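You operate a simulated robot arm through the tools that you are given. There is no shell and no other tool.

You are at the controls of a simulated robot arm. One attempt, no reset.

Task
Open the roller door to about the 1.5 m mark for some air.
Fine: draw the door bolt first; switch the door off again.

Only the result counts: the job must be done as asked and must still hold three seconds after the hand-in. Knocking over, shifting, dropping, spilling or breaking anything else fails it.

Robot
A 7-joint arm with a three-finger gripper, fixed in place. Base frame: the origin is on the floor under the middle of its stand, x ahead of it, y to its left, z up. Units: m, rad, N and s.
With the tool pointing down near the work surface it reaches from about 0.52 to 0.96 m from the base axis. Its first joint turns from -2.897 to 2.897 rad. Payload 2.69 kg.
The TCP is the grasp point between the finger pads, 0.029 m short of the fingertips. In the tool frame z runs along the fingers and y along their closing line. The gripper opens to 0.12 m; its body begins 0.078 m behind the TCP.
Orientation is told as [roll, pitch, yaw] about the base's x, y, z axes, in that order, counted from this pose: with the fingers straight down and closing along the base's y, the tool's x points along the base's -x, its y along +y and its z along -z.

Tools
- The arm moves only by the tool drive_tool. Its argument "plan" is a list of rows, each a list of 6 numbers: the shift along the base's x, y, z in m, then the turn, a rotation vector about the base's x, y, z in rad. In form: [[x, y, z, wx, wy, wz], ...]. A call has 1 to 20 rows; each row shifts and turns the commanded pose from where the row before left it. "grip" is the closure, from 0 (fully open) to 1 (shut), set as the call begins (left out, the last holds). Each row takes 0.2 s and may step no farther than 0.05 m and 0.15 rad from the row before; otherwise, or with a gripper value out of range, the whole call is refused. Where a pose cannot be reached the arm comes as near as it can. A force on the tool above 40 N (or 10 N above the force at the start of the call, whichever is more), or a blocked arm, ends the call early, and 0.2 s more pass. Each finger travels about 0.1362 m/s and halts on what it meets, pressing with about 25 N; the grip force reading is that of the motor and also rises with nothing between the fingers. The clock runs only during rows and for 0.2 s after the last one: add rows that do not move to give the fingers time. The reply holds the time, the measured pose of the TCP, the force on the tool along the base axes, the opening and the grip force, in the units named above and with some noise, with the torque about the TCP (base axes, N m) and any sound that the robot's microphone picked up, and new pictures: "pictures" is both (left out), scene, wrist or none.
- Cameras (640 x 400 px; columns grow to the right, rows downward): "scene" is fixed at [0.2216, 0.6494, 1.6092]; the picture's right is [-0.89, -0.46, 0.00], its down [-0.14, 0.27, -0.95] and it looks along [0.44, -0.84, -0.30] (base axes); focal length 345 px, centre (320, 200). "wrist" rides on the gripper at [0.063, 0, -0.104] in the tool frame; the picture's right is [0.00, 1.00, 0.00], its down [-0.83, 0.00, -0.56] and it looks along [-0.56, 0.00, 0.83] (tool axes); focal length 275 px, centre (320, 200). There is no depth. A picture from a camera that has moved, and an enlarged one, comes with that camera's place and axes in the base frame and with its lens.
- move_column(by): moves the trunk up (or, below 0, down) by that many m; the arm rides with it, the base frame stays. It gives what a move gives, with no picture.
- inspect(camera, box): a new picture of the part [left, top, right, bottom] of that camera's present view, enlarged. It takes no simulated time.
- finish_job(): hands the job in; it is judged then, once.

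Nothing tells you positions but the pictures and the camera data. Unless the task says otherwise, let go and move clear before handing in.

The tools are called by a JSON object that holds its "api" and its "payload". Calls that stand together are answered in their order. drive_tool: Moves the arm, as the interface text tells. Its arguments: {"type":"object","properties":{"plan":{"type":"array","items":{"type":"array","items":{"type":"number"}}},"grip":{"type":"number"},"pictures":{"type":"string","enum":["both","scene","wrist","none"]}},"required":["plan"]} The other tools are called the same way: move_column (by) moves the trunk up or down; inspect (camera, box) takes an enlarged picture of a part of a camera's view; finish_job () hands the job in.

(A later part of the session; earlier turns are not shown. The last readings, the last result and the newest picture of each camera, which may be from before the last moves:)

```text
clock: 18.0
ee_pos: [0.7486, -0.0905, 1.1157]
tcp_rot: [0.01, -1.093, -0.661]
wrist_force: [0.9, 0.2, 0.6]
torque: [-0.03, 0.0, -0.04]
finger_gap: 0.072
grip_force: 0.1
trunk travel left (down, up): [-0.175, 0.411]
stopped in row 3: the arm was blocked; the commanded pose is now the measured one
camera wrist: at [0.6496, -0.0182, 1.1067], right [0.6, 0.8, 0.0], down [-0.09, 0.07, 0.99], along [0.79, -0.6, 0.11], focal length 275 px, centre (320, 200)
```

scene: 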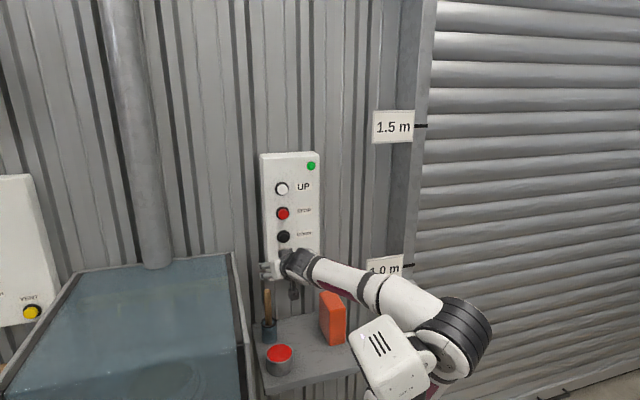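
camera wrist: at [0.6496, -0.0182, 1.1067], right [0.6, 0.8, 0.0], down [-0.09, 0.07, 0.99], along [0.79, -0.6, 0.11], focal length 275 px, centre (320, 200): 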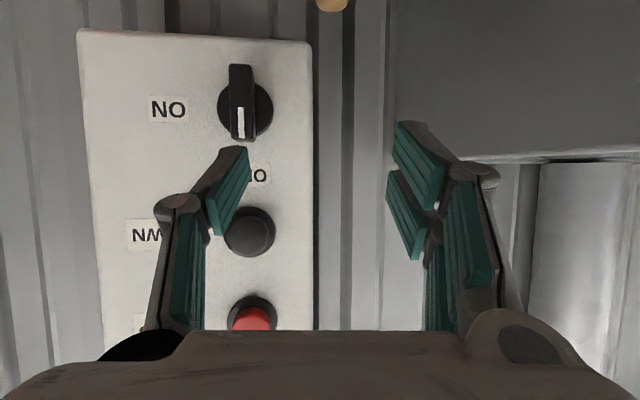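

Blocked again. That "CAM 7B" unit beside the elbow might be in the way, so I'll look at it and the arm more closely.

{"api": "inspect", "payload": {"camera": "scene", "box": [320, 240, 520, 400]}}

{"api": "inspect", "payload": {"camera": "scene", "box": [240, 220, 360, 310]}}

```text
2.50 times, centred on (420, 320) of scene
camera zoom: at [0.2216, 0.6494, 1.6092], right [-0.89, -0.46, 0.0], down [-0.14, 0.27, -0.95], along [0.44, -0.84, -0.3], focal length 863 px, centre (70, -100)
```

zoom: 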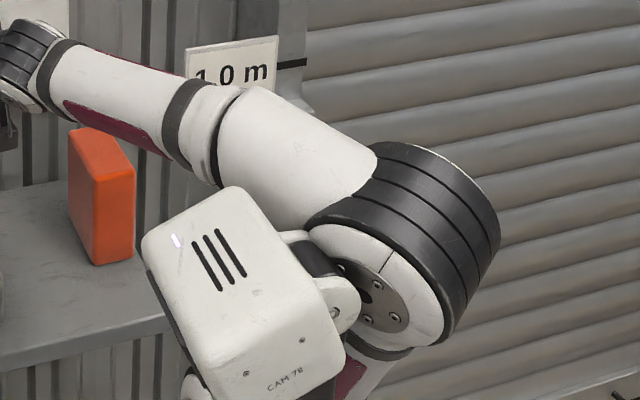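

```text
4.44 times, centred on (300, 265) of scene
camera zoom: at [0.2216, 0.6494, 1.6092], right [-0.89, -0.46, 0.0], down [-0.14, 0.27, -0.95], along [0.44, -0.84, -0.3], focal length 1535 px, centre (409, -89)
```

zoom: 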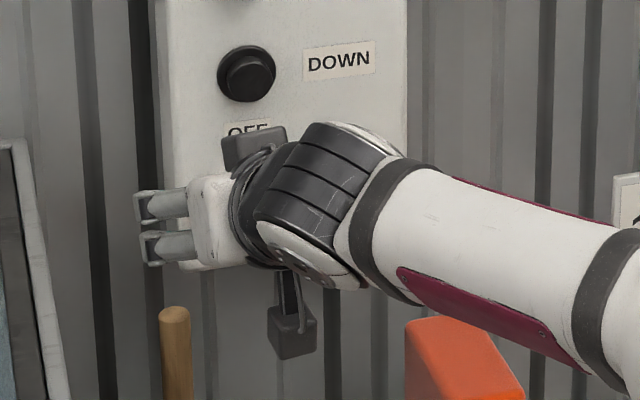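

I can't tell whether it's a joint limit or contact. I'll probe with small moves: up first, then a small yaw.

{"api": "drive_tool", "payload": {"plan": [[0, 0, 0.03, 0, 0, 0], [0, 0, 0.03, 0, 0, 0], [0, -0.02, 0.03, 0, 0, 0], [0, -0.02, 0, 0, 0, 0]]}}

{"api": "drive_tool", "payload": {"plan": [[0, 0, 0, 0, 0, -0.05], [0, 0, 0, 0, 0, -0.05], [0, 0, 0, 0, 0, -0.03]]}}

```text
clock: 19.0
ee_pos: [0.7496, -0.1292, 1.2069]
tcp_rot: [0.006, -1.096, -0.656]
wrist_force: [0.4, 1.3, -0.5]
torque: [0.01, 0.03, -0.03]
finger_gap: 0.0719
grip_force: 0.3
trunk travel left (down, up): [-0.175, 0.411]
camera wrist: at [0.6512, -0.0568, 1.1981], right [0.61, 0.8, 0.0], down [-0.09, 0.07, 0.99], along [0.79, -0.6, 0.12], focal length 275 px, centre (320, 200)
```

scene: 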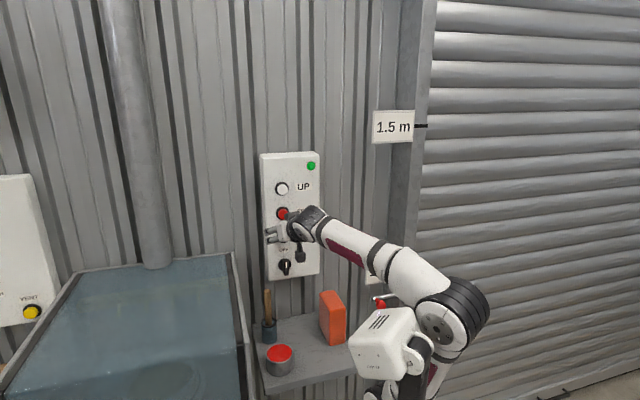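
wrist: 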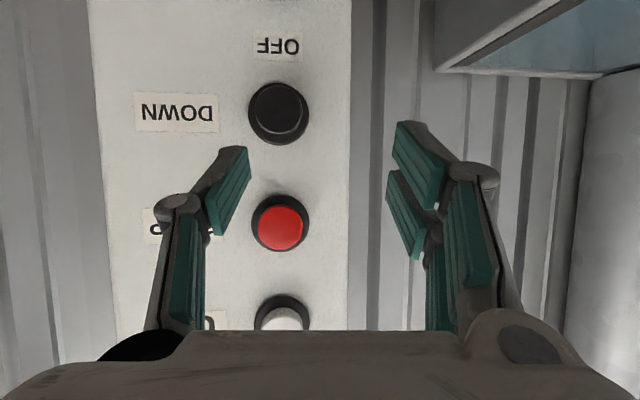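

```text
clock: 19.8
ee_pos: [0.7555, -0.1397, 1.1942]
tcp_rot: [0.009, -1.063, -0.796]
wrist_force: [-0.1, 0.8, -0.3]
torque: [0.01, -0.03, 0.0]
finger_gap: 0.0722
grip_force: 0.0
trunk travel left (down, up): [-0.175, 0.411]
camera wrist: at [0.6676, -0.0547, 1.19], right [0.71, 0.71, 0.0], down [-0.06, 0.06, 1.0], along [0.71, -0.7, 0.08], focal length 275 px, centre (320, 200)
```

scene: 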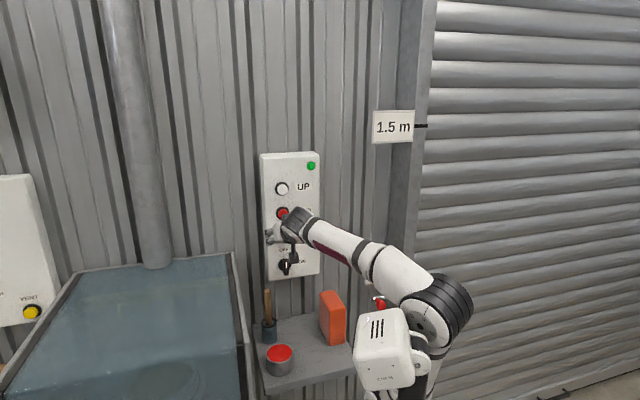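
wrist: 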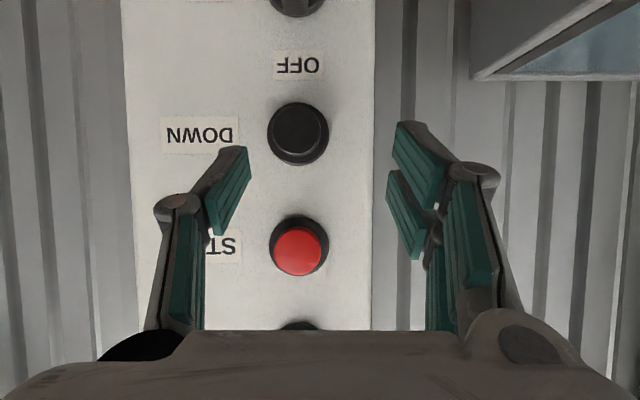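

The tool can reach the right heading up to a tilt of about 1.06, and beyond that a joint limit pulls it off. I'll ease the tilt to 1.0, centre on the button column and narrow the fingers. Then I'll lower the trunk so the switch is at the same height relative to the arm.

{"api": "drive_tool", "payload": {"plan": [[-0.005, -0.005, 0, 0.034, 0.034, 0], [-0.005, -0.005, 0, 0.034, 0.034, 0], [-0.0053, -0.0053, 0, 0, 0, 0], [0, 0, 0, 0, 0, 0]], "grip": 0.55}}

```text
clock: 20.8
ee_pos: [0.7313, -0.1451, 1.2061]
tcp_rot: [0.002, -1.001, -0.785]
wrist_force: [0.7, -0.5, -0.3]
torque: [0.0, -0.02, 0.01]
finger_gap: 0.0539
grip_force: 0.2
trunk travel left (down, up): [-0.175, 0.411]
camera wrist: at [0.644, -0.0607, 1.2088], right [0.7, 0.71, 0.0], down [-0.01, 0.01, 1.0], along [0.71, -0.7, 0.02], focal length 275 px, centre (320, 200)
```

scene: 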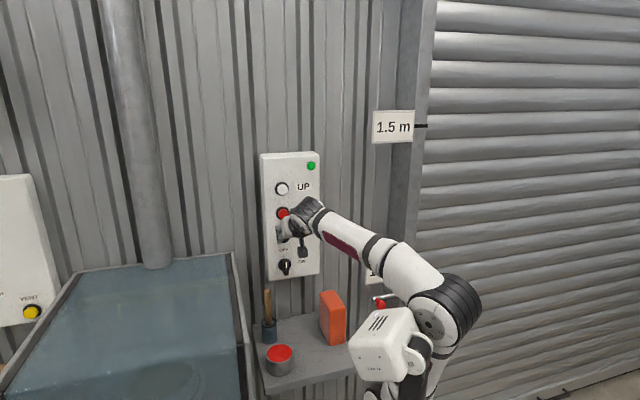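
wrist: 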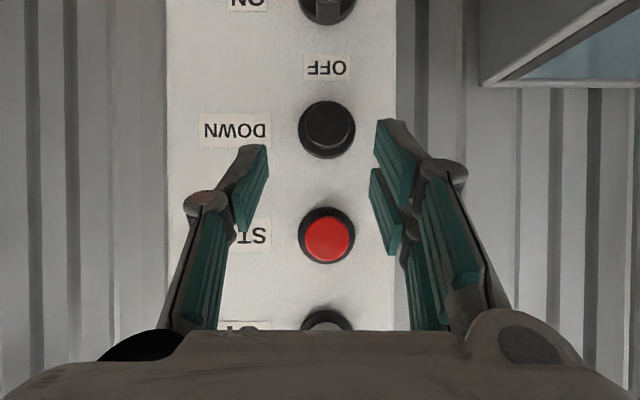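

That pose is exact. Now I'll lower the trunk 14.5 cm so the fingers are level with the switch, still about 3 cm short of it.

{"api": "move_column", "payload": {"by": -0.145}}

{"api": "drive_tool", "payload": {"plan": [[0, 0, 0, 0, 0, 0]]}}

{"api": "inspect", "payload": {"camera": "scene", "box": [240, 220, 360, 310]}}

{"api": "inspect", "payload": {"camera": "wrist", "box": [220, 100, 440, 300]}}

```text
clock: 22.5
ee_pos: [0.7315, -0.1458, 1.0607]
tcp_rot: [0.004, -0.998, -0.786]
wrist_force: [0.7, 0.3, 0.5]
torque: [0.0, 0.03, -0.03]
finger_gap: 0.054
grip_force: 0.1
trunk travel left (down, up): [-0.03, 0.556]
```

```text
clock: 22.9
ee_pos: [0.7325, -0.1449, 1.061]
tcp_rot: [0.002, -0.999, -0.785]
wrist_force: [0.2, -0.1, -0.7]
torque: [0.0, 0.04, 0.01]
finger_gap: 0.0539
grip_force: 0.0
trunk travel left (down, up): [-0.03, 0.556]
camera wrist: at [0.6448, -0.0613, 1.0638], right [0.7, 0.71, 0.0], down [-0.01, 0.01, 1.0], along [0.71, -0.7, 0.02], focal length 275 px, centre (320, 200)
```

scene: 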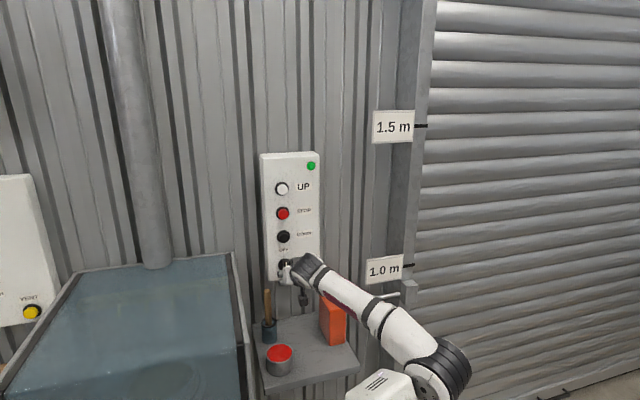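
wrist: 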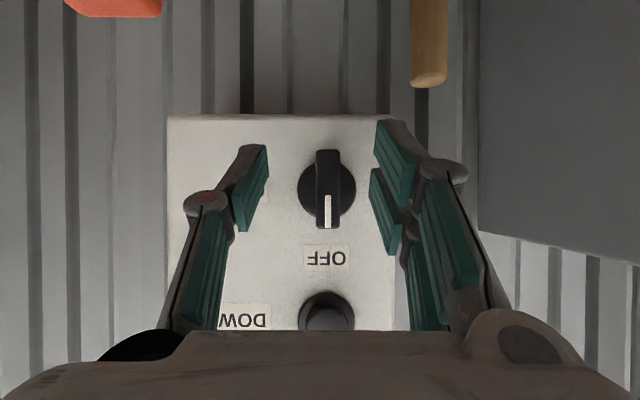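

```text
4.44 times, centred on (300, 265) of scene
camera zoom: at [0.2216, 0.6494, 1.6092], right [-0.89, -0.46, 0.0], down [-0.14, 0.27, -0.95], along [0.44, -0.84, -0.3], focal length 1535 px, centre (409, -89)
```

zoom: 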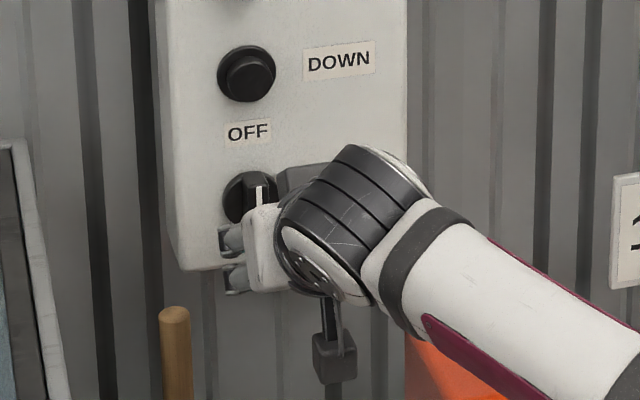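

```text
2.00 times, centred on (330, 200) of wrist
camera zoom: at [0.6448, -0.0613, 1.0638], right [0.7, 0.71, 0.0], down [-0.01, 0.01, 1.0], along [0.71, -0.7, 0.02], focal length 551 px, centre (300, 200)
```

zoom: 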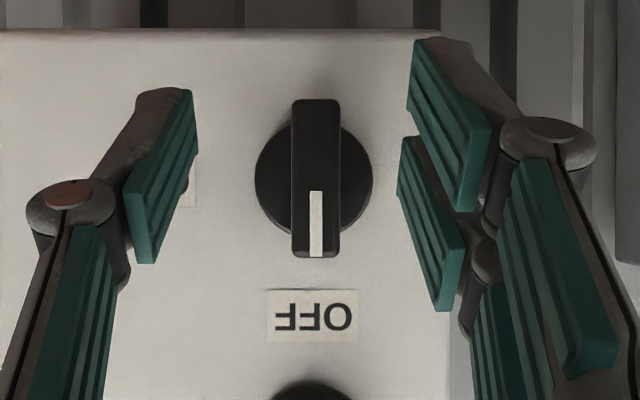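

The camera is now level with the switch, and the lever is centred at z≈1.06, e≈0.419. Before engaging I'll test in the air whether the arm can make the clockwise turn about the panel normal.

{"api": "drive_tool", "payload": {"plan": [[0.0162, -0.012, 0.007, 0, 0, 0], [0, 0, 0, 0.1, -0.1, 0], [0, 0, 0, 0.1, -0.1, 0], [0, 0, 0, 0.1, -0.1, 0], [0, 0, 0, 0.1, -0.1, 0], [0, 0, 0, 0, 0, 0]]}}

```text
clock: 24.3
ee_pos: [0.7479, -0.1581, 1.067]
tcp_rot: [0.869, -0.787, -1.478]
wrist_force: [0.2, 0.0, -0.6]
torque: [0.0, 0.0, 0.0]
finger_gap: 0.054
grip_force: 0.0
trunk travel left (down, up): [-0.03, 0.556]
camera wrist: at [0.6596, -0.0745, 1.07], right [0.59, 0.6, 0.54], down [-0.39, -0.37, 0.84], along [0.7, -0.71, 0.02], focal length 275 px, centre (320, 200)
```

scene: 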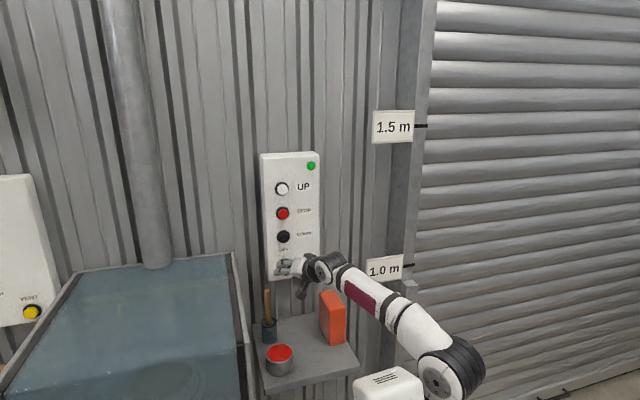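
wrist: 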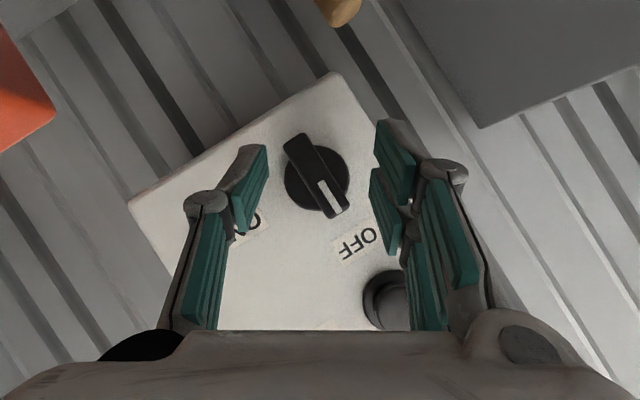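

The first 0.57 rad went exactly as commanded. I'll continue the air test to 90°.

{"api": "drive_tool", "payload": {"plan": [[0, 0, 0, 0.1, -0.1, 0], [0, 0, 0, 0.1, -0.1, 0], [0, 0, 0, 0.1, -0.1, 0], [0, 0, 0, 0.1, -0.1, 0], [0, 0, 0, 0.1, -0.1, 0], [0, 0, 0, 0.1, -0.1, 0], [0, 0, 0, 0.1, -0.1, 0], [0, 0, 0, 0, 0, 0]]}}

```text
clock: 26.1
ee_pos: [0.7487, -0.1575, 1.0678]
tcp_rot: [1.567, -0.009, -1.785]
wrist_force: [-0.9, 0.1, 0.2]
torque: [0.03, 0.04, 0.01]
finger_gap: 0.0542
grip_force: 0.0
trunk travel left (down, up): [-0.03, 0.556]
camera wrist: at [0.6589, -0.0754, 1.0669], right [0.01, 0.01, 1.0], down [-0.72, -0.69, 0.02], along [0.69, -0.72, 0.0], focal length 275 px, centre (320, 200)
```

scene: 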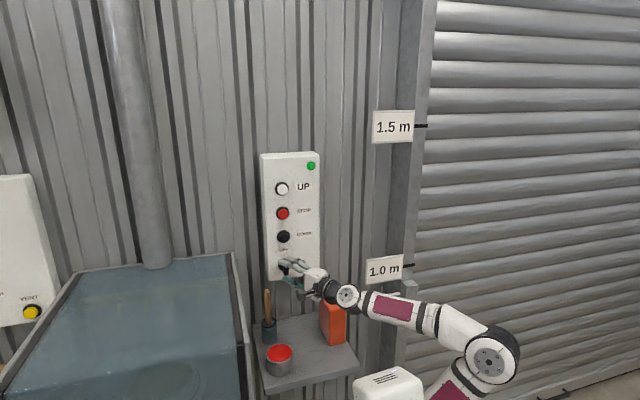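
wrist: 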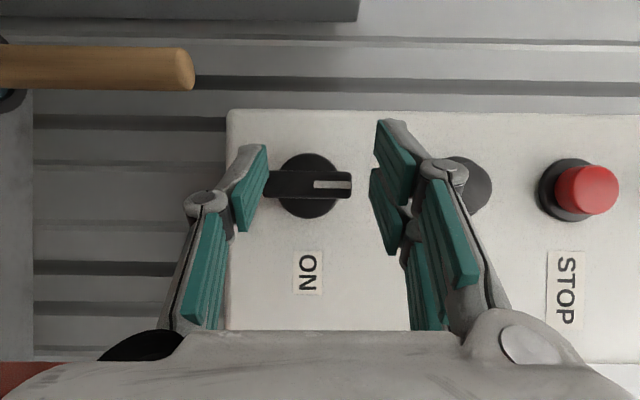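

The full 90° turn is reachable. I'll rotate back, then move in so the fingers straddle the lever.

{"api": "drive_tool", "payload": {"plan": [[0, 0, 0, -0.1, 0.1, 0], [0, 0, 0, -0.1, 0.1, 0], [0, 0, 0, -0.1, 0.1, 0], [0, 0, 0, -0.1, 0.1, 0], [0, 0, 0, -0.1, 0.1, 0], [0, 0, 0, -0.1, 0.1, 0], [0, 0, 0, -0.1, 0.1, 0], [0, 0, 0, -0.1, 0.1, 0], [0, 0, 0, -0.1, 0.1, 0], [0, 0, 0, -0.1, 0.1, 0], [0, 0, 0, -0.1, 0.1, 0], [0.007, -0.007, 0, 0, 0, 0], [0.007, -0.007, 0, 0, 0, 0], [0, 0, 0, 0, 0, 0]]}}

{"api": "inspect", "payload": {"camera": "wrist", "box": [220, 100, 440, 300]}}

```text
clock: 29.1
ee_pos: [0.7621, -0.1729, 1.0675]
tcp_rot: [0.003, -0.999, -0.79]
wrist_force: [0.8, -0.2, 0.3]
torque: [-0.04, 0.01, 0.0]
finger_gap: 0.0541
grip_force: 0.0
trunk travel left (down, up): [-0.03, 0.556]
camera wrist: at [0.675, -0.0879, 1.0705], right [0.71, 0.71, 0.0], down [-0.01, 0.01, 1.0], along [0.71, -0.71, 0.02], focal length 275 px, centre (320, 200)
```

scene: 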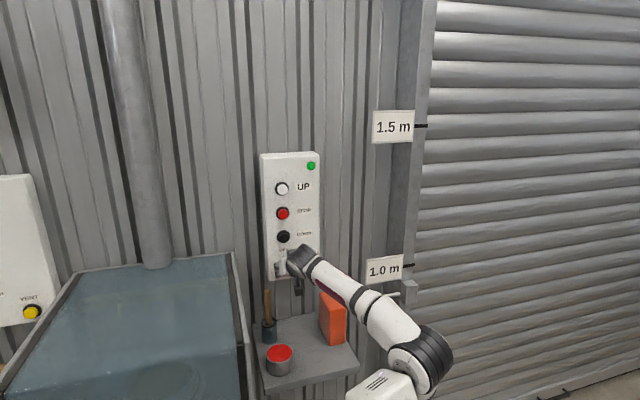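
wrist: 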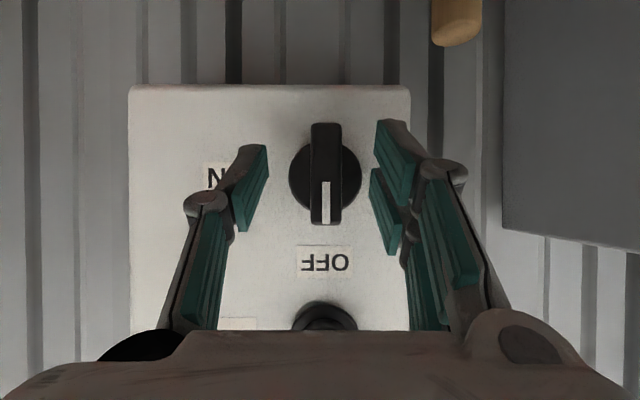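

```text
2.00 times, centred on (330, 200) of wrist
camera zoom: at [0.675, -0.0879, 1.0705], right [0.71, 0.71, 0.0], down [-0.01, 0.01, 1.0], along [0.71, -0.71, 0.02], focal length 551 px, centre (300, 200)
```

zoom: 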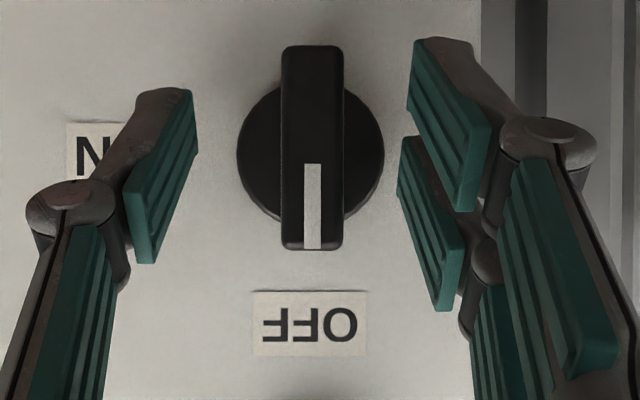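

The lever sits between the fingers. I'll go a few millimetres deeper and close on it.

{"api": "drive_tool", "payload": {"plan": [[0.0053, -0.0032, 0, 0, 0, 0], [0, 0, 0, 0, 0, 0]], "pictures": "none"}}

{"api": "drive_tool", "payload": {"plan": [[0, 0, 0, 0, 0, 0], [0, 0, 0, 0, 0, 0], [0, 0, 0, 0, 0, 0]], "grip": 1.0}}

{"api": "inspect", "payload": {"camera": "wrist", "box": [220, 100, 440, 300]}}

```text
clock: 29.7
ee_pos: [0.7678, -0.1752, 1.0678]
tcp_rot: [0.003, -0.999, -0.787]
wrist_force: [-0.4, 0.3, 0.2]
torque: [0.0, -0.03, -0.01]
finger_gap: 0.054
grip_force: 0.0
trunk travel left (down, up): [-0.03, 0.556]
```

```text
clock: 30.5
ee_pos: [0.7689, -0.1739, 1.0676]
tcp_rot: [0.003, -0.998, -0.786]
wrist_force: [5.7, 6.0, 2.2]
torque: [-0.3, -0.42, 0.19]
finger_gap: 0.0162
grip_force: 41.5
trunk travel left (down, up): [-0.03, 0.556]
camera wrist: at [0.6808, -0.0901, 1.0704], right [0.7, 0.71, 0.0], down [-0.01, 0.01, 1.0], along [0.71, -0.7, 0.02], focal length 275 px, centre (320, 200)
```

scene: 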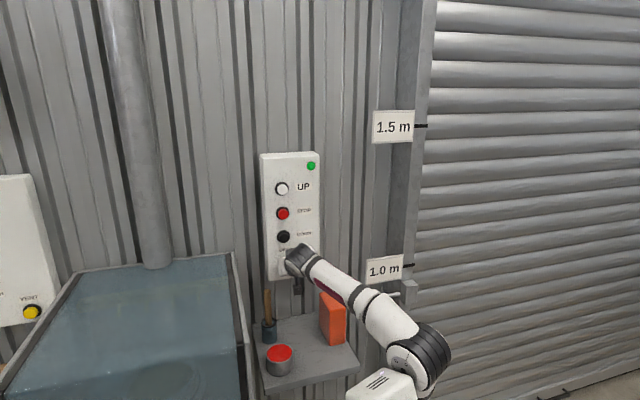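
wrist: 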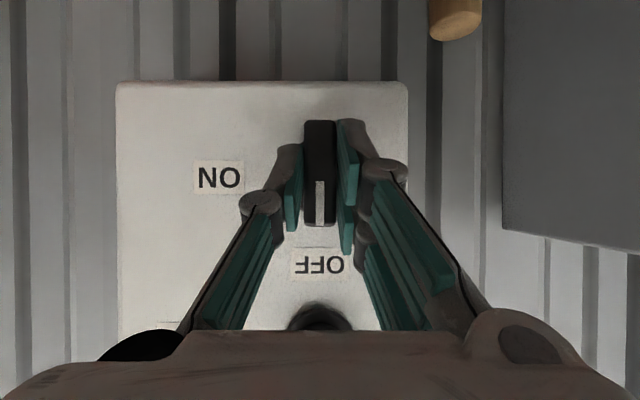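

```text
2.00 times, centred on (330, 200) of wrist
camera zoom: at [0.6808, -0.0901, 1.0704], right [0.7, 0.71, 0.0], down [-0.01, 0.01, 1.0], along [0.71, -0.7, 0.02], focal length 551 px, centre (300, 200)
```

zoom: 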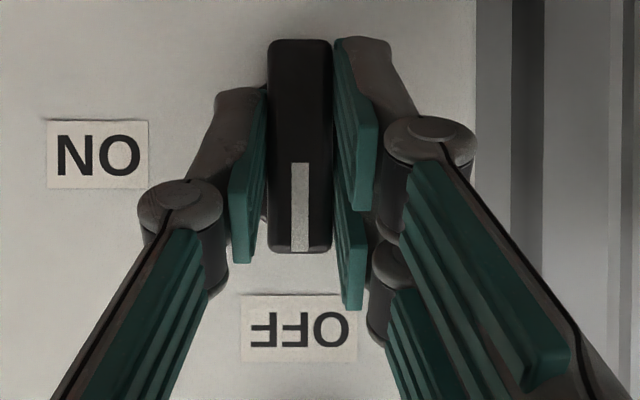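

The lever is gripped, with a gap of 16 mm. Now I'll turn it clockwise toward ON, starting with the first part of the arc.

{"api": "drive_tool", "payload": {"plan": [[-0.0008, -0.0008, -0.0001, 0.101, -0.101, 0], [-0.0008, -0.0008, -0.0002, 0.101, -0.101, 0], [-0.0008, -0.0008, -0.0004, 0.101, -0.101, 0], [-0.0007, -0.0007, -0.0006, 0.101, -0.101, 0]], "grip": 1.0, "pictures": "wrist"}}

```text
clock: 31.5
ee_pos: [0.7663, -0.1762, 1.0665]
tcp_rot: [0.876, -0.786, -1.485]
wrist_force: [20.7, 0.9, 5.4]
torque: [-0.73, -0.84, -0.15]
finger_gap: 0.0162
grip_force: 41.8
trunk travel left (down, up): [-0.03, 0.556]
camera wrist: at [0.6769, -0.0941, 1.0682], right [0.59, 0.6, 0.54], down [-0.39, -0.37, 0.84], along [0.7, -0.71, 0.02], focal length 275 px, centre (320, 200)
```

wrist: 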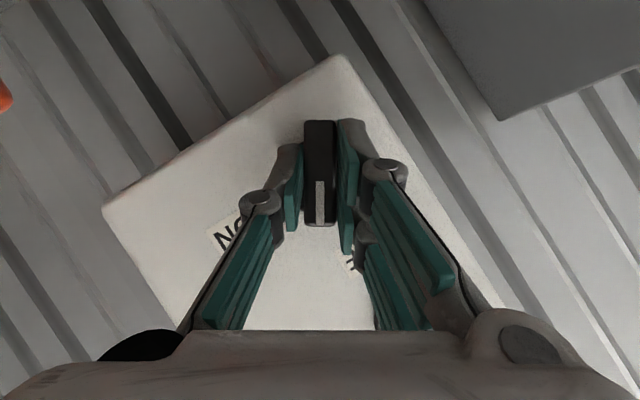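

The lever follows the hand and the side load is moderate. I'll continue with a small correction.

{"api": "drive_tool", "payload": {"plan": [[0.0004, 0.0004, -0.0007, 0.101, -0.101, 0], [0, 0, -0.0008, 0.101, -0.101, 0], [0, 0, -0.0009, 0.101, -0.101, 0]], "grip": 1.0, "pictures": "wrist"}}

```text
clock: 32.3
ee_pos: [0.765, -0.1784, 1.0637]
tcp_rot: [1.238, -0.467, -1.705]
wrist_force: [6.7, -6.5, 5.9]
torque: [0.17, 0.13, 0.73]
finger_gap: 0.0158
grip_force: 41.8
trunk travel left (down, up): [-0.03, 0.556]
camera wrist: at [0.6751, -0.0959, 1.0653], right [0.38, 0.38, 0.84], down [-0.61, -0.58, 0.54], along [0.7, -0.72, 0.01], focal length 275 px, centre (320, 200)
```

wrist: 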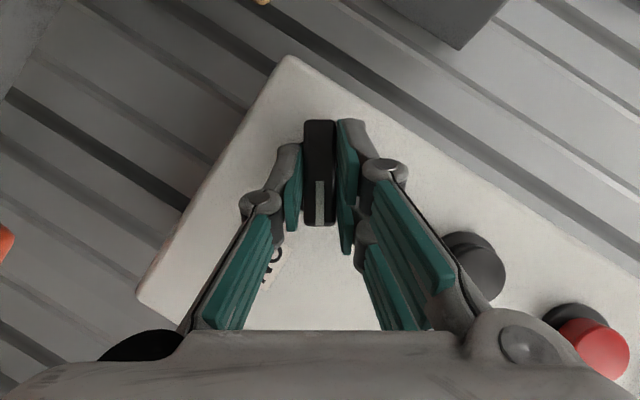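

It's about 57° round now. I'll finish the turn to 90°.

{"api": "drive_tool", "payload": {"plan": [[-0.0003, -0.0003, -0.001, 0.101, -0.101, 0], [-0.0003, -0.0003, -0.0011, 0.101, -0.101, 0], [-0.0002, -0.0002, -0.0011, 0.101, -0.101, 0], [-0.0001, -0.0001, -0.0011, 0.101, -0.101, 0]], "grip": 1.0}}

{"api": "inspect", "payload": {"camera": "scene", "box": [250, 140, 350, 290]}}

```text
clock: 33.3
ee_pos: [0.7636, -0.18, 1.0599]
tcp_rot: [1.575, 0.003, -1.783]
wrist_force: [-5.6, -7.4, 4.6]
torque: [-0.26, -0.05, 1.04]
finger_gap: 0.0161
grip_force: 41.9
trunk travel left (down, up): [-0.03, 0.556]
camera wrist: at [0.6741, -0.0971, 1.0592], right [0.0, 0.0, 1.0], down [-0.72, -0.69, 0.0], along [0.69, -0.72, 0.0], focal length 275 px, centre (320, 200)
```

scene: 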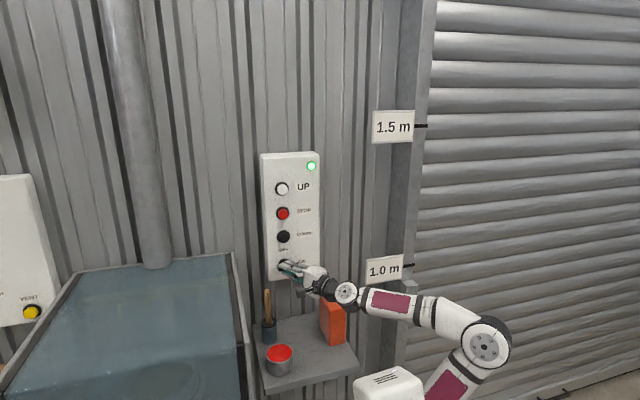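
wrist: 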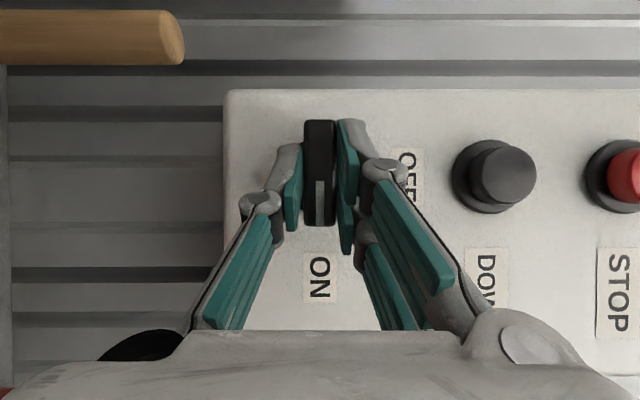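

```text
2.67 times, centred on (300, 215) of scene
camera zoom: at [0.2216, 0.6494, 1.6092], right [-0.89, -0.46, 0.0], down [-0.14, 0.27, -0.95], along [0.44, -0.84, -0.3], focal length 921 px, centre (373, 160)
```

zoom: 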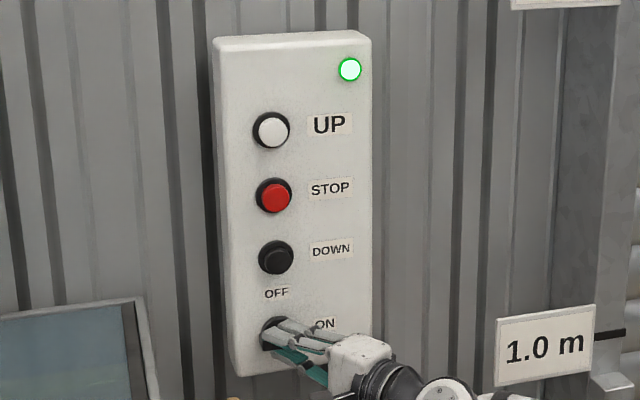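

The panel lamp is now lit and the lever is at ON. I'll release it, back straight off and check that it stays there.

{"api": "drive_tool", "payload": {"plan": [[0, 0, 0, 0, 0, 0], [0, 0, 0, 0, 0, 0], [-0.0106, 0.0106, 0, 0, 0, 0], [-0.0106, 0.0106, 0, 0, 0, 0], [-0.0141, 0.0141, 0, 0, 0, 0]], "grip": 0.55}}

{"api": "inspect", "payload": {"camera": "wrist", "box": [220, 100, 440, 300]}}

```text
clock: 34.5
ee_pos: [0.73, -0.1433, 1.0581]
tcp_rot: [1.575, 0.002, -1.785]
wrist_force: [0.7, 0.5, -0.8]
torque: [-0.02, -0.01, -0.01]
finger_gap: 0.0543
grip_force: 0.0
trunk travel left (down, up): [-0.03, 0.556]
camera wrist: at [0.6401, -0.0602, 1.0577], right [0.0, 0.0, 1.0], down [-0.72, -0.69, 0.0], along [0.69, -0.72, 0.0], focal length 275 px, centre (320, 200)
```

scene: 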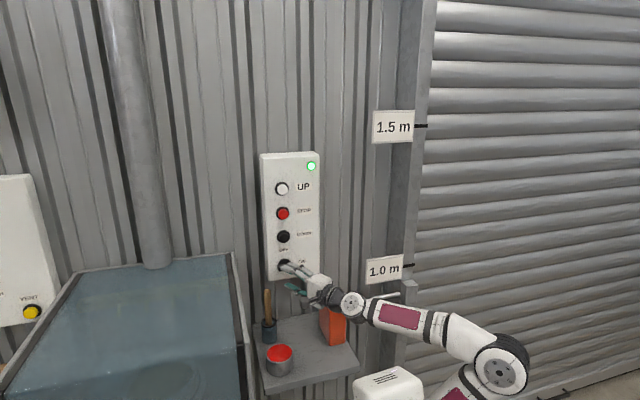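
wrist: 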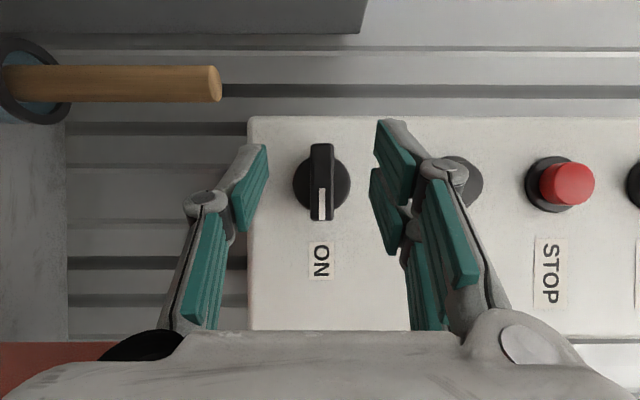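

```text
2.00 times, centred on (330, 200) of wrist
camera zoom: at [0.6401, -0.0602, 1.0577], right [0.0, 0.0, 1.0], down [-0.72, -0.69, 0.0], along [0.69, -0.72, 0.0], focal length 551 px, centre (300, 200)
```

zoom: 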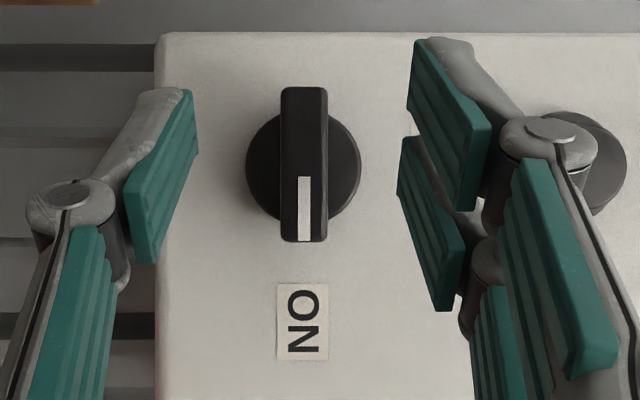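

The lever clearly points at ON. I'll close the fingers and raise the trunk to bring them level with UP and STOP.

{"api": "drive_tool", "payload": {"plan": [[0, 0, 0, 0, 0, 0], [0, 0, 0, 0, 0, 0], [0, 0, 0, 0, 0, 0]], "grip": 1.0, "pictures": "none"}}

{"api": "move_column", "payload": {"by": 0.22}}

{"api": "drive_tool", "payload": {"plan": [[0, 0, 0, 0, 0, 0]]}}

{"api": "inspect", "payload": {"camera": "wrist", "box": [220, 80, 540, 280]}}

```text
clock: 35.3
ee_pos: [0.7298, -0.1431, 1.0585]
tcp_rot: [1.575, 0.002, -1.785]
wrist_force: [-0.6, -0.6, -1.1]
torque: [0.0, -0.01, 0.02]
finger_gap: 0.0
grip_force: 24.6
trunk travel left (down, up): [-0.03, 0.556]
```

```text
clock: 37.7
ee_pos: [0.7295, -0.1436, 1.2802]
tcp_rot: [1.575, 0.001, -1.785]
wrist_force: [0.0, -0.2, 0.2]
torque: [0.01, -0.03, 0.04]
finger_gap: 0.0002
grip_force: 24.4
trunk travel left (down, up): [-0.25, 0.336]
```

```text
clock: 38.1
ee_pos: [0.7295, -0.1431, 1.2783]
tcp_rot: [1.574, 0.001, -1.784]
wrist_force: [0.6, 0.3, 0.0]
torque: [0.02, 0.01, -0.01]
finger_gap: 0.0
grip_force: 24.5
trunk travel left (down, up): [-0.25, 0.336]
camera wrist: at [0.6394, -0.0607, 1.2788], right [0.0, 0.0, 1.0], down [-0.72, -0.69, 0.0], along [0.69, -0.72, 0.0], focal length 275 px, centre (320, 200)
```

scene: 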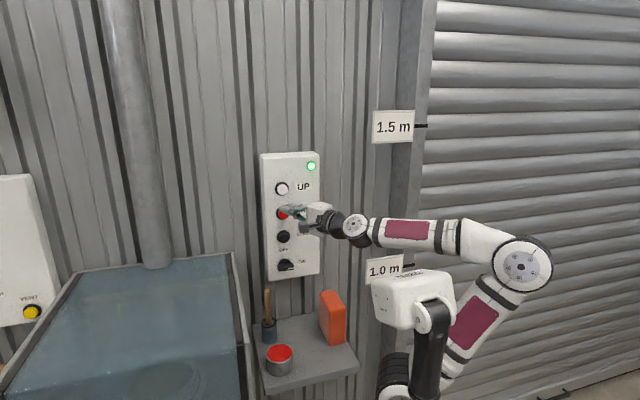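
wrist: 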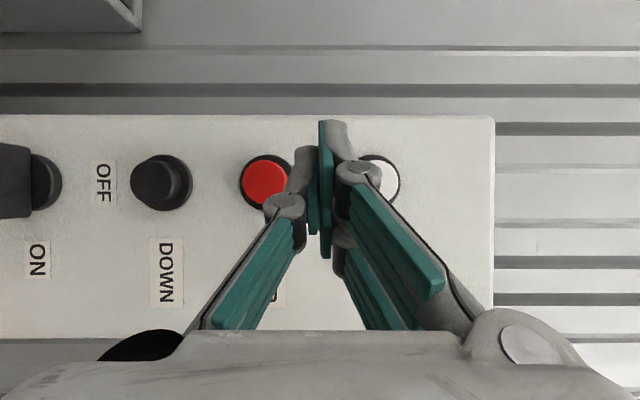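

```text
2.00 times, centred on (380, 180) of wrist
camera zoom: at [0.6394, -0.0607, 1.2788], right [0.0, 0.0, 1.0], down [-0.72, -0.69, 0.0], along [0.69, -0.72, 0.0], focal length 551 px, centre (200, 240)
```

zoom: 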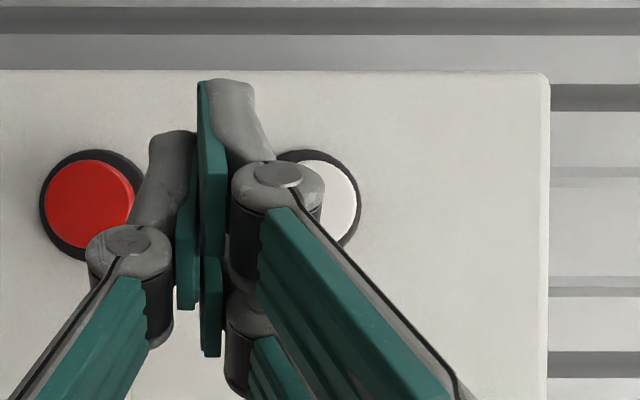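

The fingertips are level with the gap between STOP and UP. I'll line up with UP and move to just short of the cap.

{"api": "drive_tool", "payload": {"plan": [[0.002, 0.002, 0.036, 0, 0, 0], [0.0092, -0.0092, 0, 0, 0, 0], [0.0092, -0.0092, 0, 0, 0, 0]]}}

{"api": "inspect", "payload": {"camera": "wrist", "box": [220, 80, 540, 280]}}

{"api": "inspect", "payload": {"camera": "scene", "box": [250, 160, 350, 240]}}

```text
clock: 38.9
ee_pos: [0.75, -0.1581, 1.3168]
tcp_rot: [1.575, 0.001, -1.786]
wrist_force: [0.2, -1.0, 0.3]
torque: [-0.02, 0.01, -0.04]
finger_gap: 0.0
grip_force: 25.2
trunk travel left (down, up): [-0.25, 0.336]
camera wrist: at [0.6605, -0.0767, 1.3158], right [0.0, 0.0, 1.0], down [-0.72, -0.7, 0.0], along [0.7, -0.72, 0.0], focal length 275 px, centre (320, 200)
```

scene: 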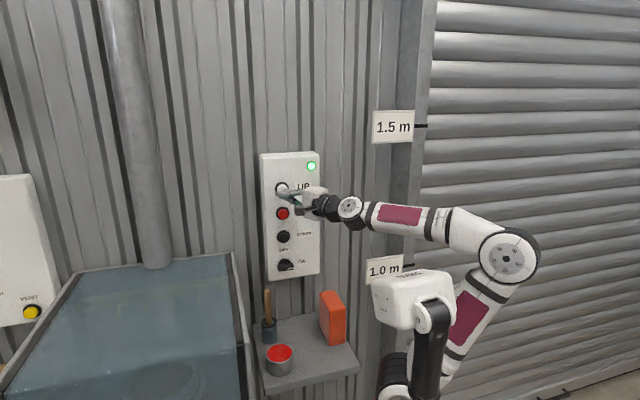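
wrist: 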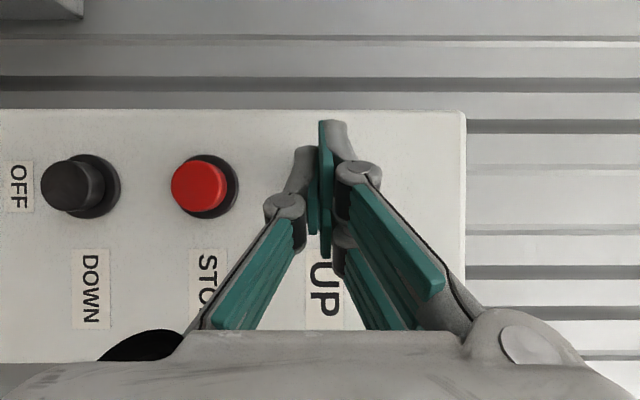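

```text
2.00 times, centred on (380, 180) of wrist
camera zoom: at [0.6605, -0.0767, 1.3158], right [0.0, 0.0, 1.0], down [-0.72, -0.7, 0.0], along [0.7, -0.72, 0.0], focal length 551 px, centre (200, 240)
```

zoom: 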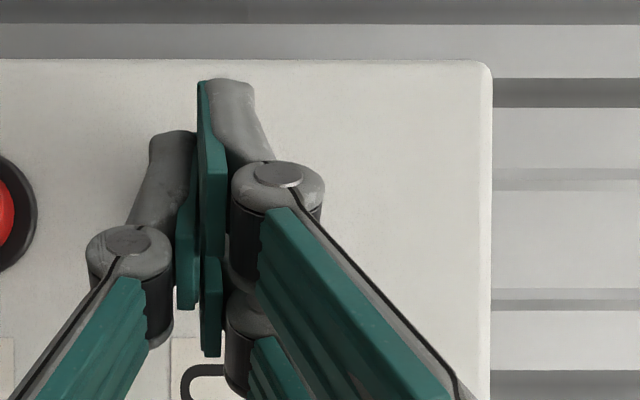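

```text
5.00 times, centred on (300, 200) of scene
camera zoom: at [0.2216, 0.6494, 1.6092], right [-0.89, -0.46, 0.0], down [-0.14, 0.27, -0.95], along [0.44, -0.84, -0.3], focal length 1727 px, centre (420, 200)
```

zoom: 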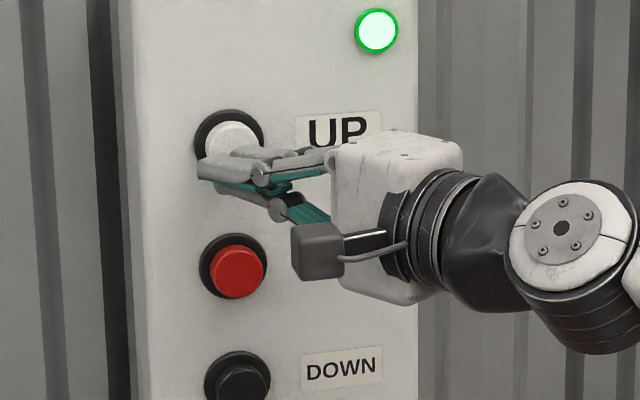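

I'm lined up on UP with the leading fingertip over the cap. I'll press in small steps and watch the force.

{"api": "drive_tool", "payload": {"plan": [[0.0035, -0.0035, 0, 0, 0, 0], [0.0035, -0.0035, 0, 0, 0, 0], [0.0028, -0.0028, 0, 0, 0, 0]], "pictures": "none"}}

```text
clock: 39.7
ee_pos: [0.7595, -0.1688, 1.3161]
tcp_rot: [1.575, 0.001, -1.784]
wrist_force: [-0.2, 0.2, 0.2]
torque: [-0.02, -0.01, -0.02]
finger_gap: 0.0002
grip_force: 25.0
trunk travel left (down, up): [-0.25, 0.336]
```

No contact yet, so I'll continue.

{"api": "drive_tool", "payload": {"plan": [[0.0028, -0.0028, 0, 0, 0, 0], [0.0028, -0.0028, 0, 0, 0, 0]], "pictures": "none"}}

```text
clock: 40.3
ee_pos: [0.7648, -0.1746, 1.3162]
tcp_rot: [1.574, 0.002, -1.784]
wrist_force: [-4.2, 2.6, 0.7]
torque: [-0.02, -0.05, -0.06]
finger_gap: 0.0
grip_force: 25.3
trunk travel left (down, up): [-0.25, 0.336]
heard: click
```

I heard a click, so UP is pressed. I'll check whether the door is moving.

{"api": "drive_tool", "payload": {"plan": [[-0.0035, 0.0035, 0, 0, 0, 0], [-0.0106, 0.0106, 0, 0, 0, 0]], "pictures": "scene"}}

```text
clock: 40.9
ee_pos: [0.7514, -0.1623, 1.3166]
tcp_rot: [1.573, 0.001, -1.783]
wrist_force: [-0.4, 0.4, 0.1]
torque: [0.02, 0.0, -0.02]
finger_gap: 0.0001
grip_force: 25.7
trunk travel left (down, up): [-0.25, 0.336]
```

scene: 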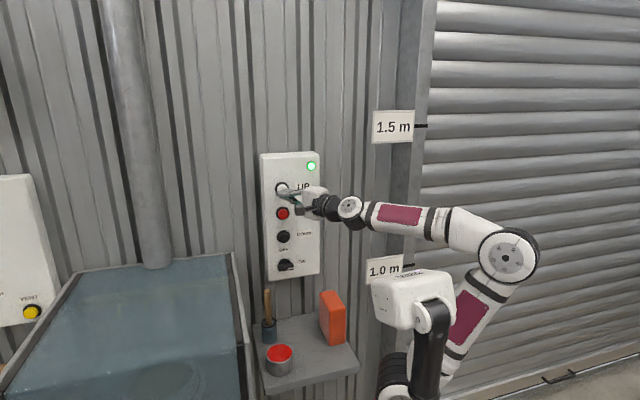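

The door has started to rise and keeps going after I let go of the button. I'll move down to hover in front of STOP.

{"api": "drive_tool", "payload": {"plan": [[-0.002, 0.002, -0.04, 0, 0, 0], [0, 0, -0.04, 0, 0, 0]]}}

{"api": "inspect", "payload": {"camera": "scene", "box": [440, 300, 640, 400]}}

```text
clock: 41.5
ee_pos: [0.7492, -0.1574, 1.2371]
tcp_rot: [1.575, 0.0, -1.784]
wrist_force: [-0.5, 0.6, 0.9]
torque: [0.04, 0.03, -0.01]
finger_gap: 0.0001
grip_force: 24.5
trunk travel left (down, up): [-0.25, 0.336]
camera wrist: at [0.6591, -0.0749, 1.235], right [0.0, 0.0, 1.0], down [-0.72, -0.69, 0.0], along [0.69, -0.72, 0.0], focal length 275 px, centre (320, 200)
```

scene: 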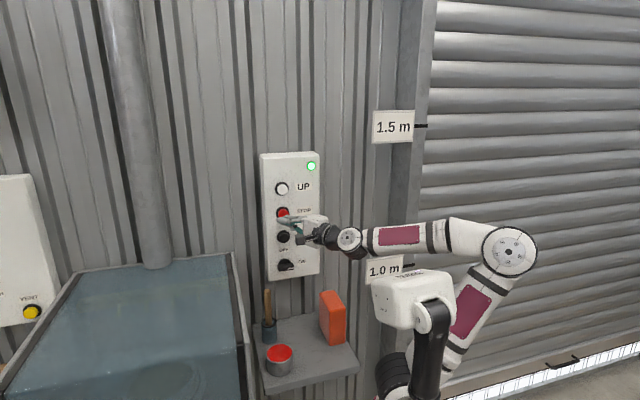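
wrist: 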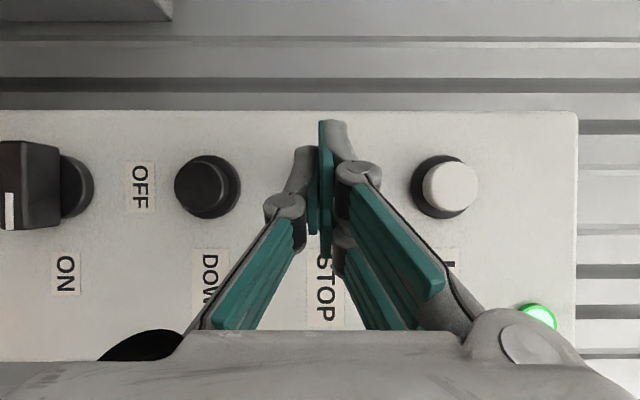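

```text
3.20 times, centred on (540, 350) of scene
camera zoom: at [0.2216, 0.6494, 1.6092], right [-0.89, -0.46, 0.0], down [-0.14, 0.27, -0.95], along [0.44, -0.84, -0.3], focal length 1105 px, centre (-384, -280)
```

zoom: 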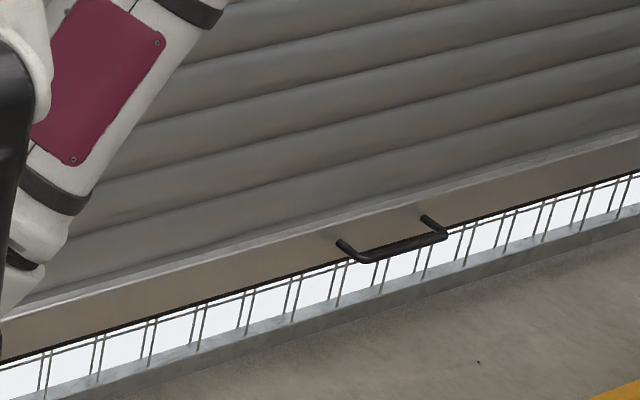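

The door is opening and a bright gap shows at the bottom. I'll sit just short of STOP and measure the speed.

{"api": "drive_tool", "payload": {"plan": [[0.0078, -0.0078, 0, 0, 0, 0], [0, 0, 0, 0, 0, 0], [0, 0, 0, 0, 0, 0], [0, 0, 0, 0, 0, 0], [0, 0, 0, 0, 0, 0], [0, 0, 0, 0, 0, 0]], "pictures": "scene"}}

{"api": "inspect", "payload": {"camera": "scene", "box": [440, 240, 640, 400]}}

```text
clock: 42.9
ee_pos: [0.757, -0.1653, 1.2352]
tcp_rot: [1.574, 0.003, -1.784]
wrist_force: [-0.7, 0.1, -0.6]
torque: [0.0, -0.01, 0.01]
finger_gap: 0.0
grip_force: 25.2
trunk travel left (down, up): [-0.25, 0.336]
```

scene: 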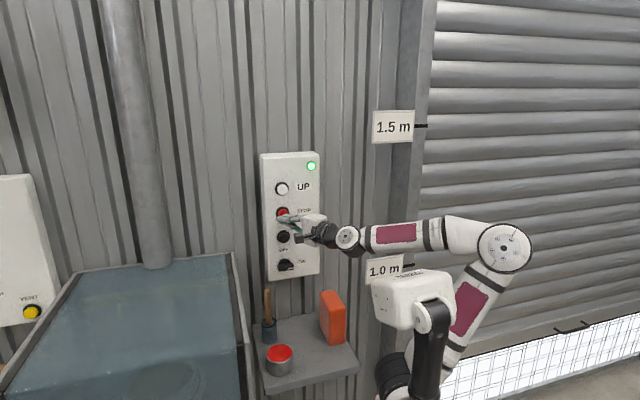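

```text
2.50 times, centred on (540, 320) of scene
camera zoom: at [0.2216, 0.6494, 1.6092], right [-0.89, -0.46, 0.0], down [-0.14, 0.27, -0.95], along [0.44, -0.84, -0.3], focal length 863 px, centre (-230, -100)
```

zoom: 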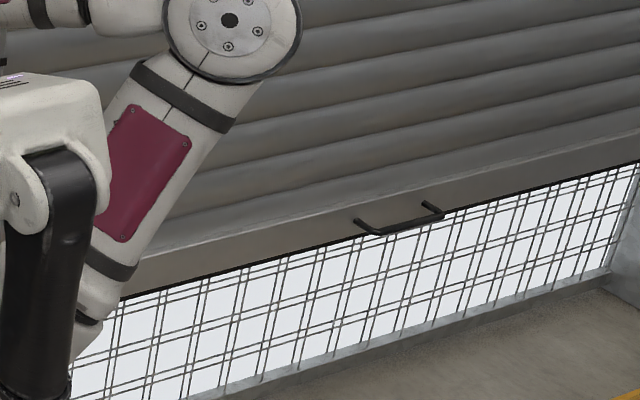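

The door is rising at about 0.16 m/s and is now around 0.4 m. I'll wait, keep measuring and stay ready at STOP.

{"api": "drive_tool", "payload": {"plan": [[0, 0, 0, 0, 0, 0], [0, 0, 0, 0, 0, 0], [0, 0, 0, 0, 0, 0], [0, 0, 0, 0, 0, 0], [0, 0, 0, 0, 0, 0], [0, 0, 0, 0, 0, 0], [0, 0, 0, 0, 0, 0], [0, 0, 0, 0, 0, 0]], "pictures": "scene"}}

{"api": "inspect", "payload": {"camera": "scene", "box": [400, 160, 640, 350]}}

```text
clock: 44.7
ee_pos: [0.7572, -0.165, 1.2352]
tcp_rot: [1.574, 0.003, -1.784]
wrist_force: [1.2, 0.1, 0.4]
torque: [-0.01, -0.01, 0.0]
finger_gap: 0.0002
grip_force: 24.9
trunk travel left (down, up): [-0.25, 0.336]
```

scene: 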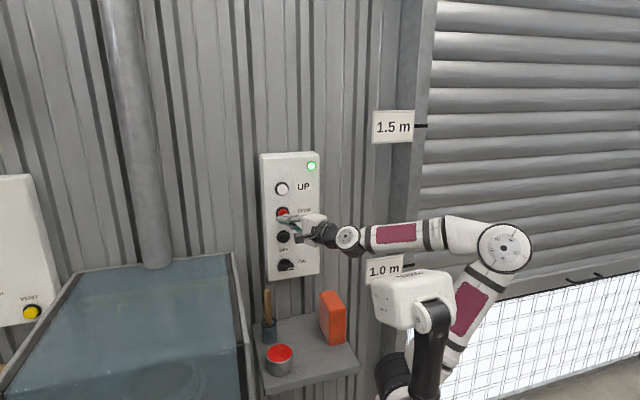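

```text
2.11 times, centred on (520, 255) of scene
camera zoom: at [0.2216, 0.6494, 1.6092], right [-0.89, -0.46, 0.0], down [-0.14, 0.27, -0.95], along [0.44, -0.84, -0.3], focal length 727 px, centre (-101, 84)
```

zoom: 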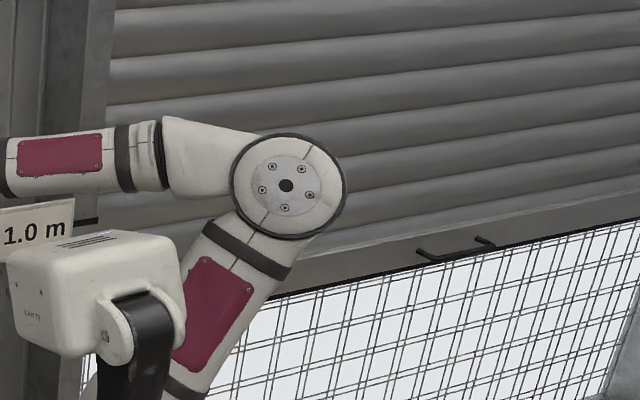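

The door is at 0.69 m and the speed is a steady 0.162 m/s, so it should reach 1.5 m at about t=49.7. I'll keep waiting.

{"api": "drive_tool", "payload": {"plan": [[0, 0, 0, 0, 0, 0], [0, 0, 0, 0, 0, 0], [0, 0, 0, 0, 0, 0], [0, 0, 0, 0, 0, 0], [0, 0, 0, 0, 0, 0], [0, 0, 0, 0, 0, 0], [0, 0, 0, 0, 0, 0], [0, 0, 0, 0, 0, 0], [0, 0, 0, 0, 0, 0]], "pictures": "scene"}}

{"api": "inspect", "payload": {"camera": "scene", "box": [400, 100, 640, 290]}}

```text
clock: 46.7
ee_pos: [0.757, -0.1658, 1.234]
tcp_rot: [1.575, 0.001, -1.783]
wrist_force: [-1.1, -0.3, 1.0]
torque: [0.01, 0.02, 0.01]
finger_gap: 0.0
grip_force: 25.0
trunk travel left (down, up): [-0.25, 0.336]
```

scene: 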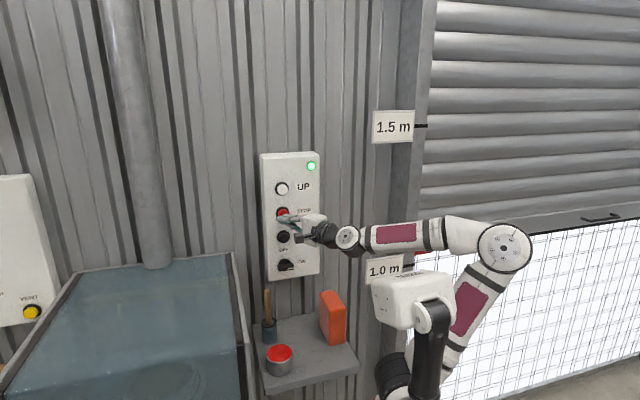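

```text
2.11 times, centred on (520, 195) of scene
camera zoom: at [0.2216, 0.6494, 1.6092], right [-0.89, -0.46, 0.0], down [-0.14, 0.27, -0.95], along [0.44, -0.84, -0.3], focal length 727 px, centre (-101, 210)
```

zoom: 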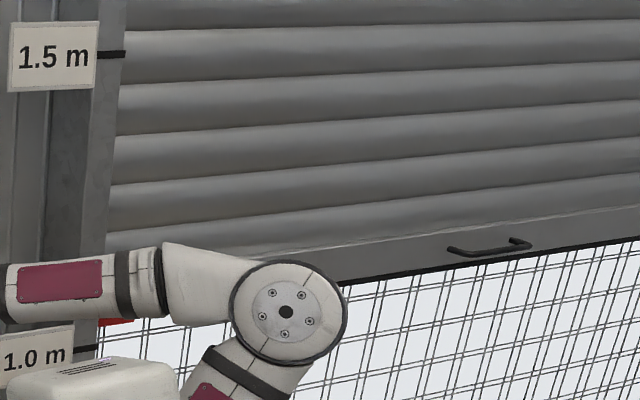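

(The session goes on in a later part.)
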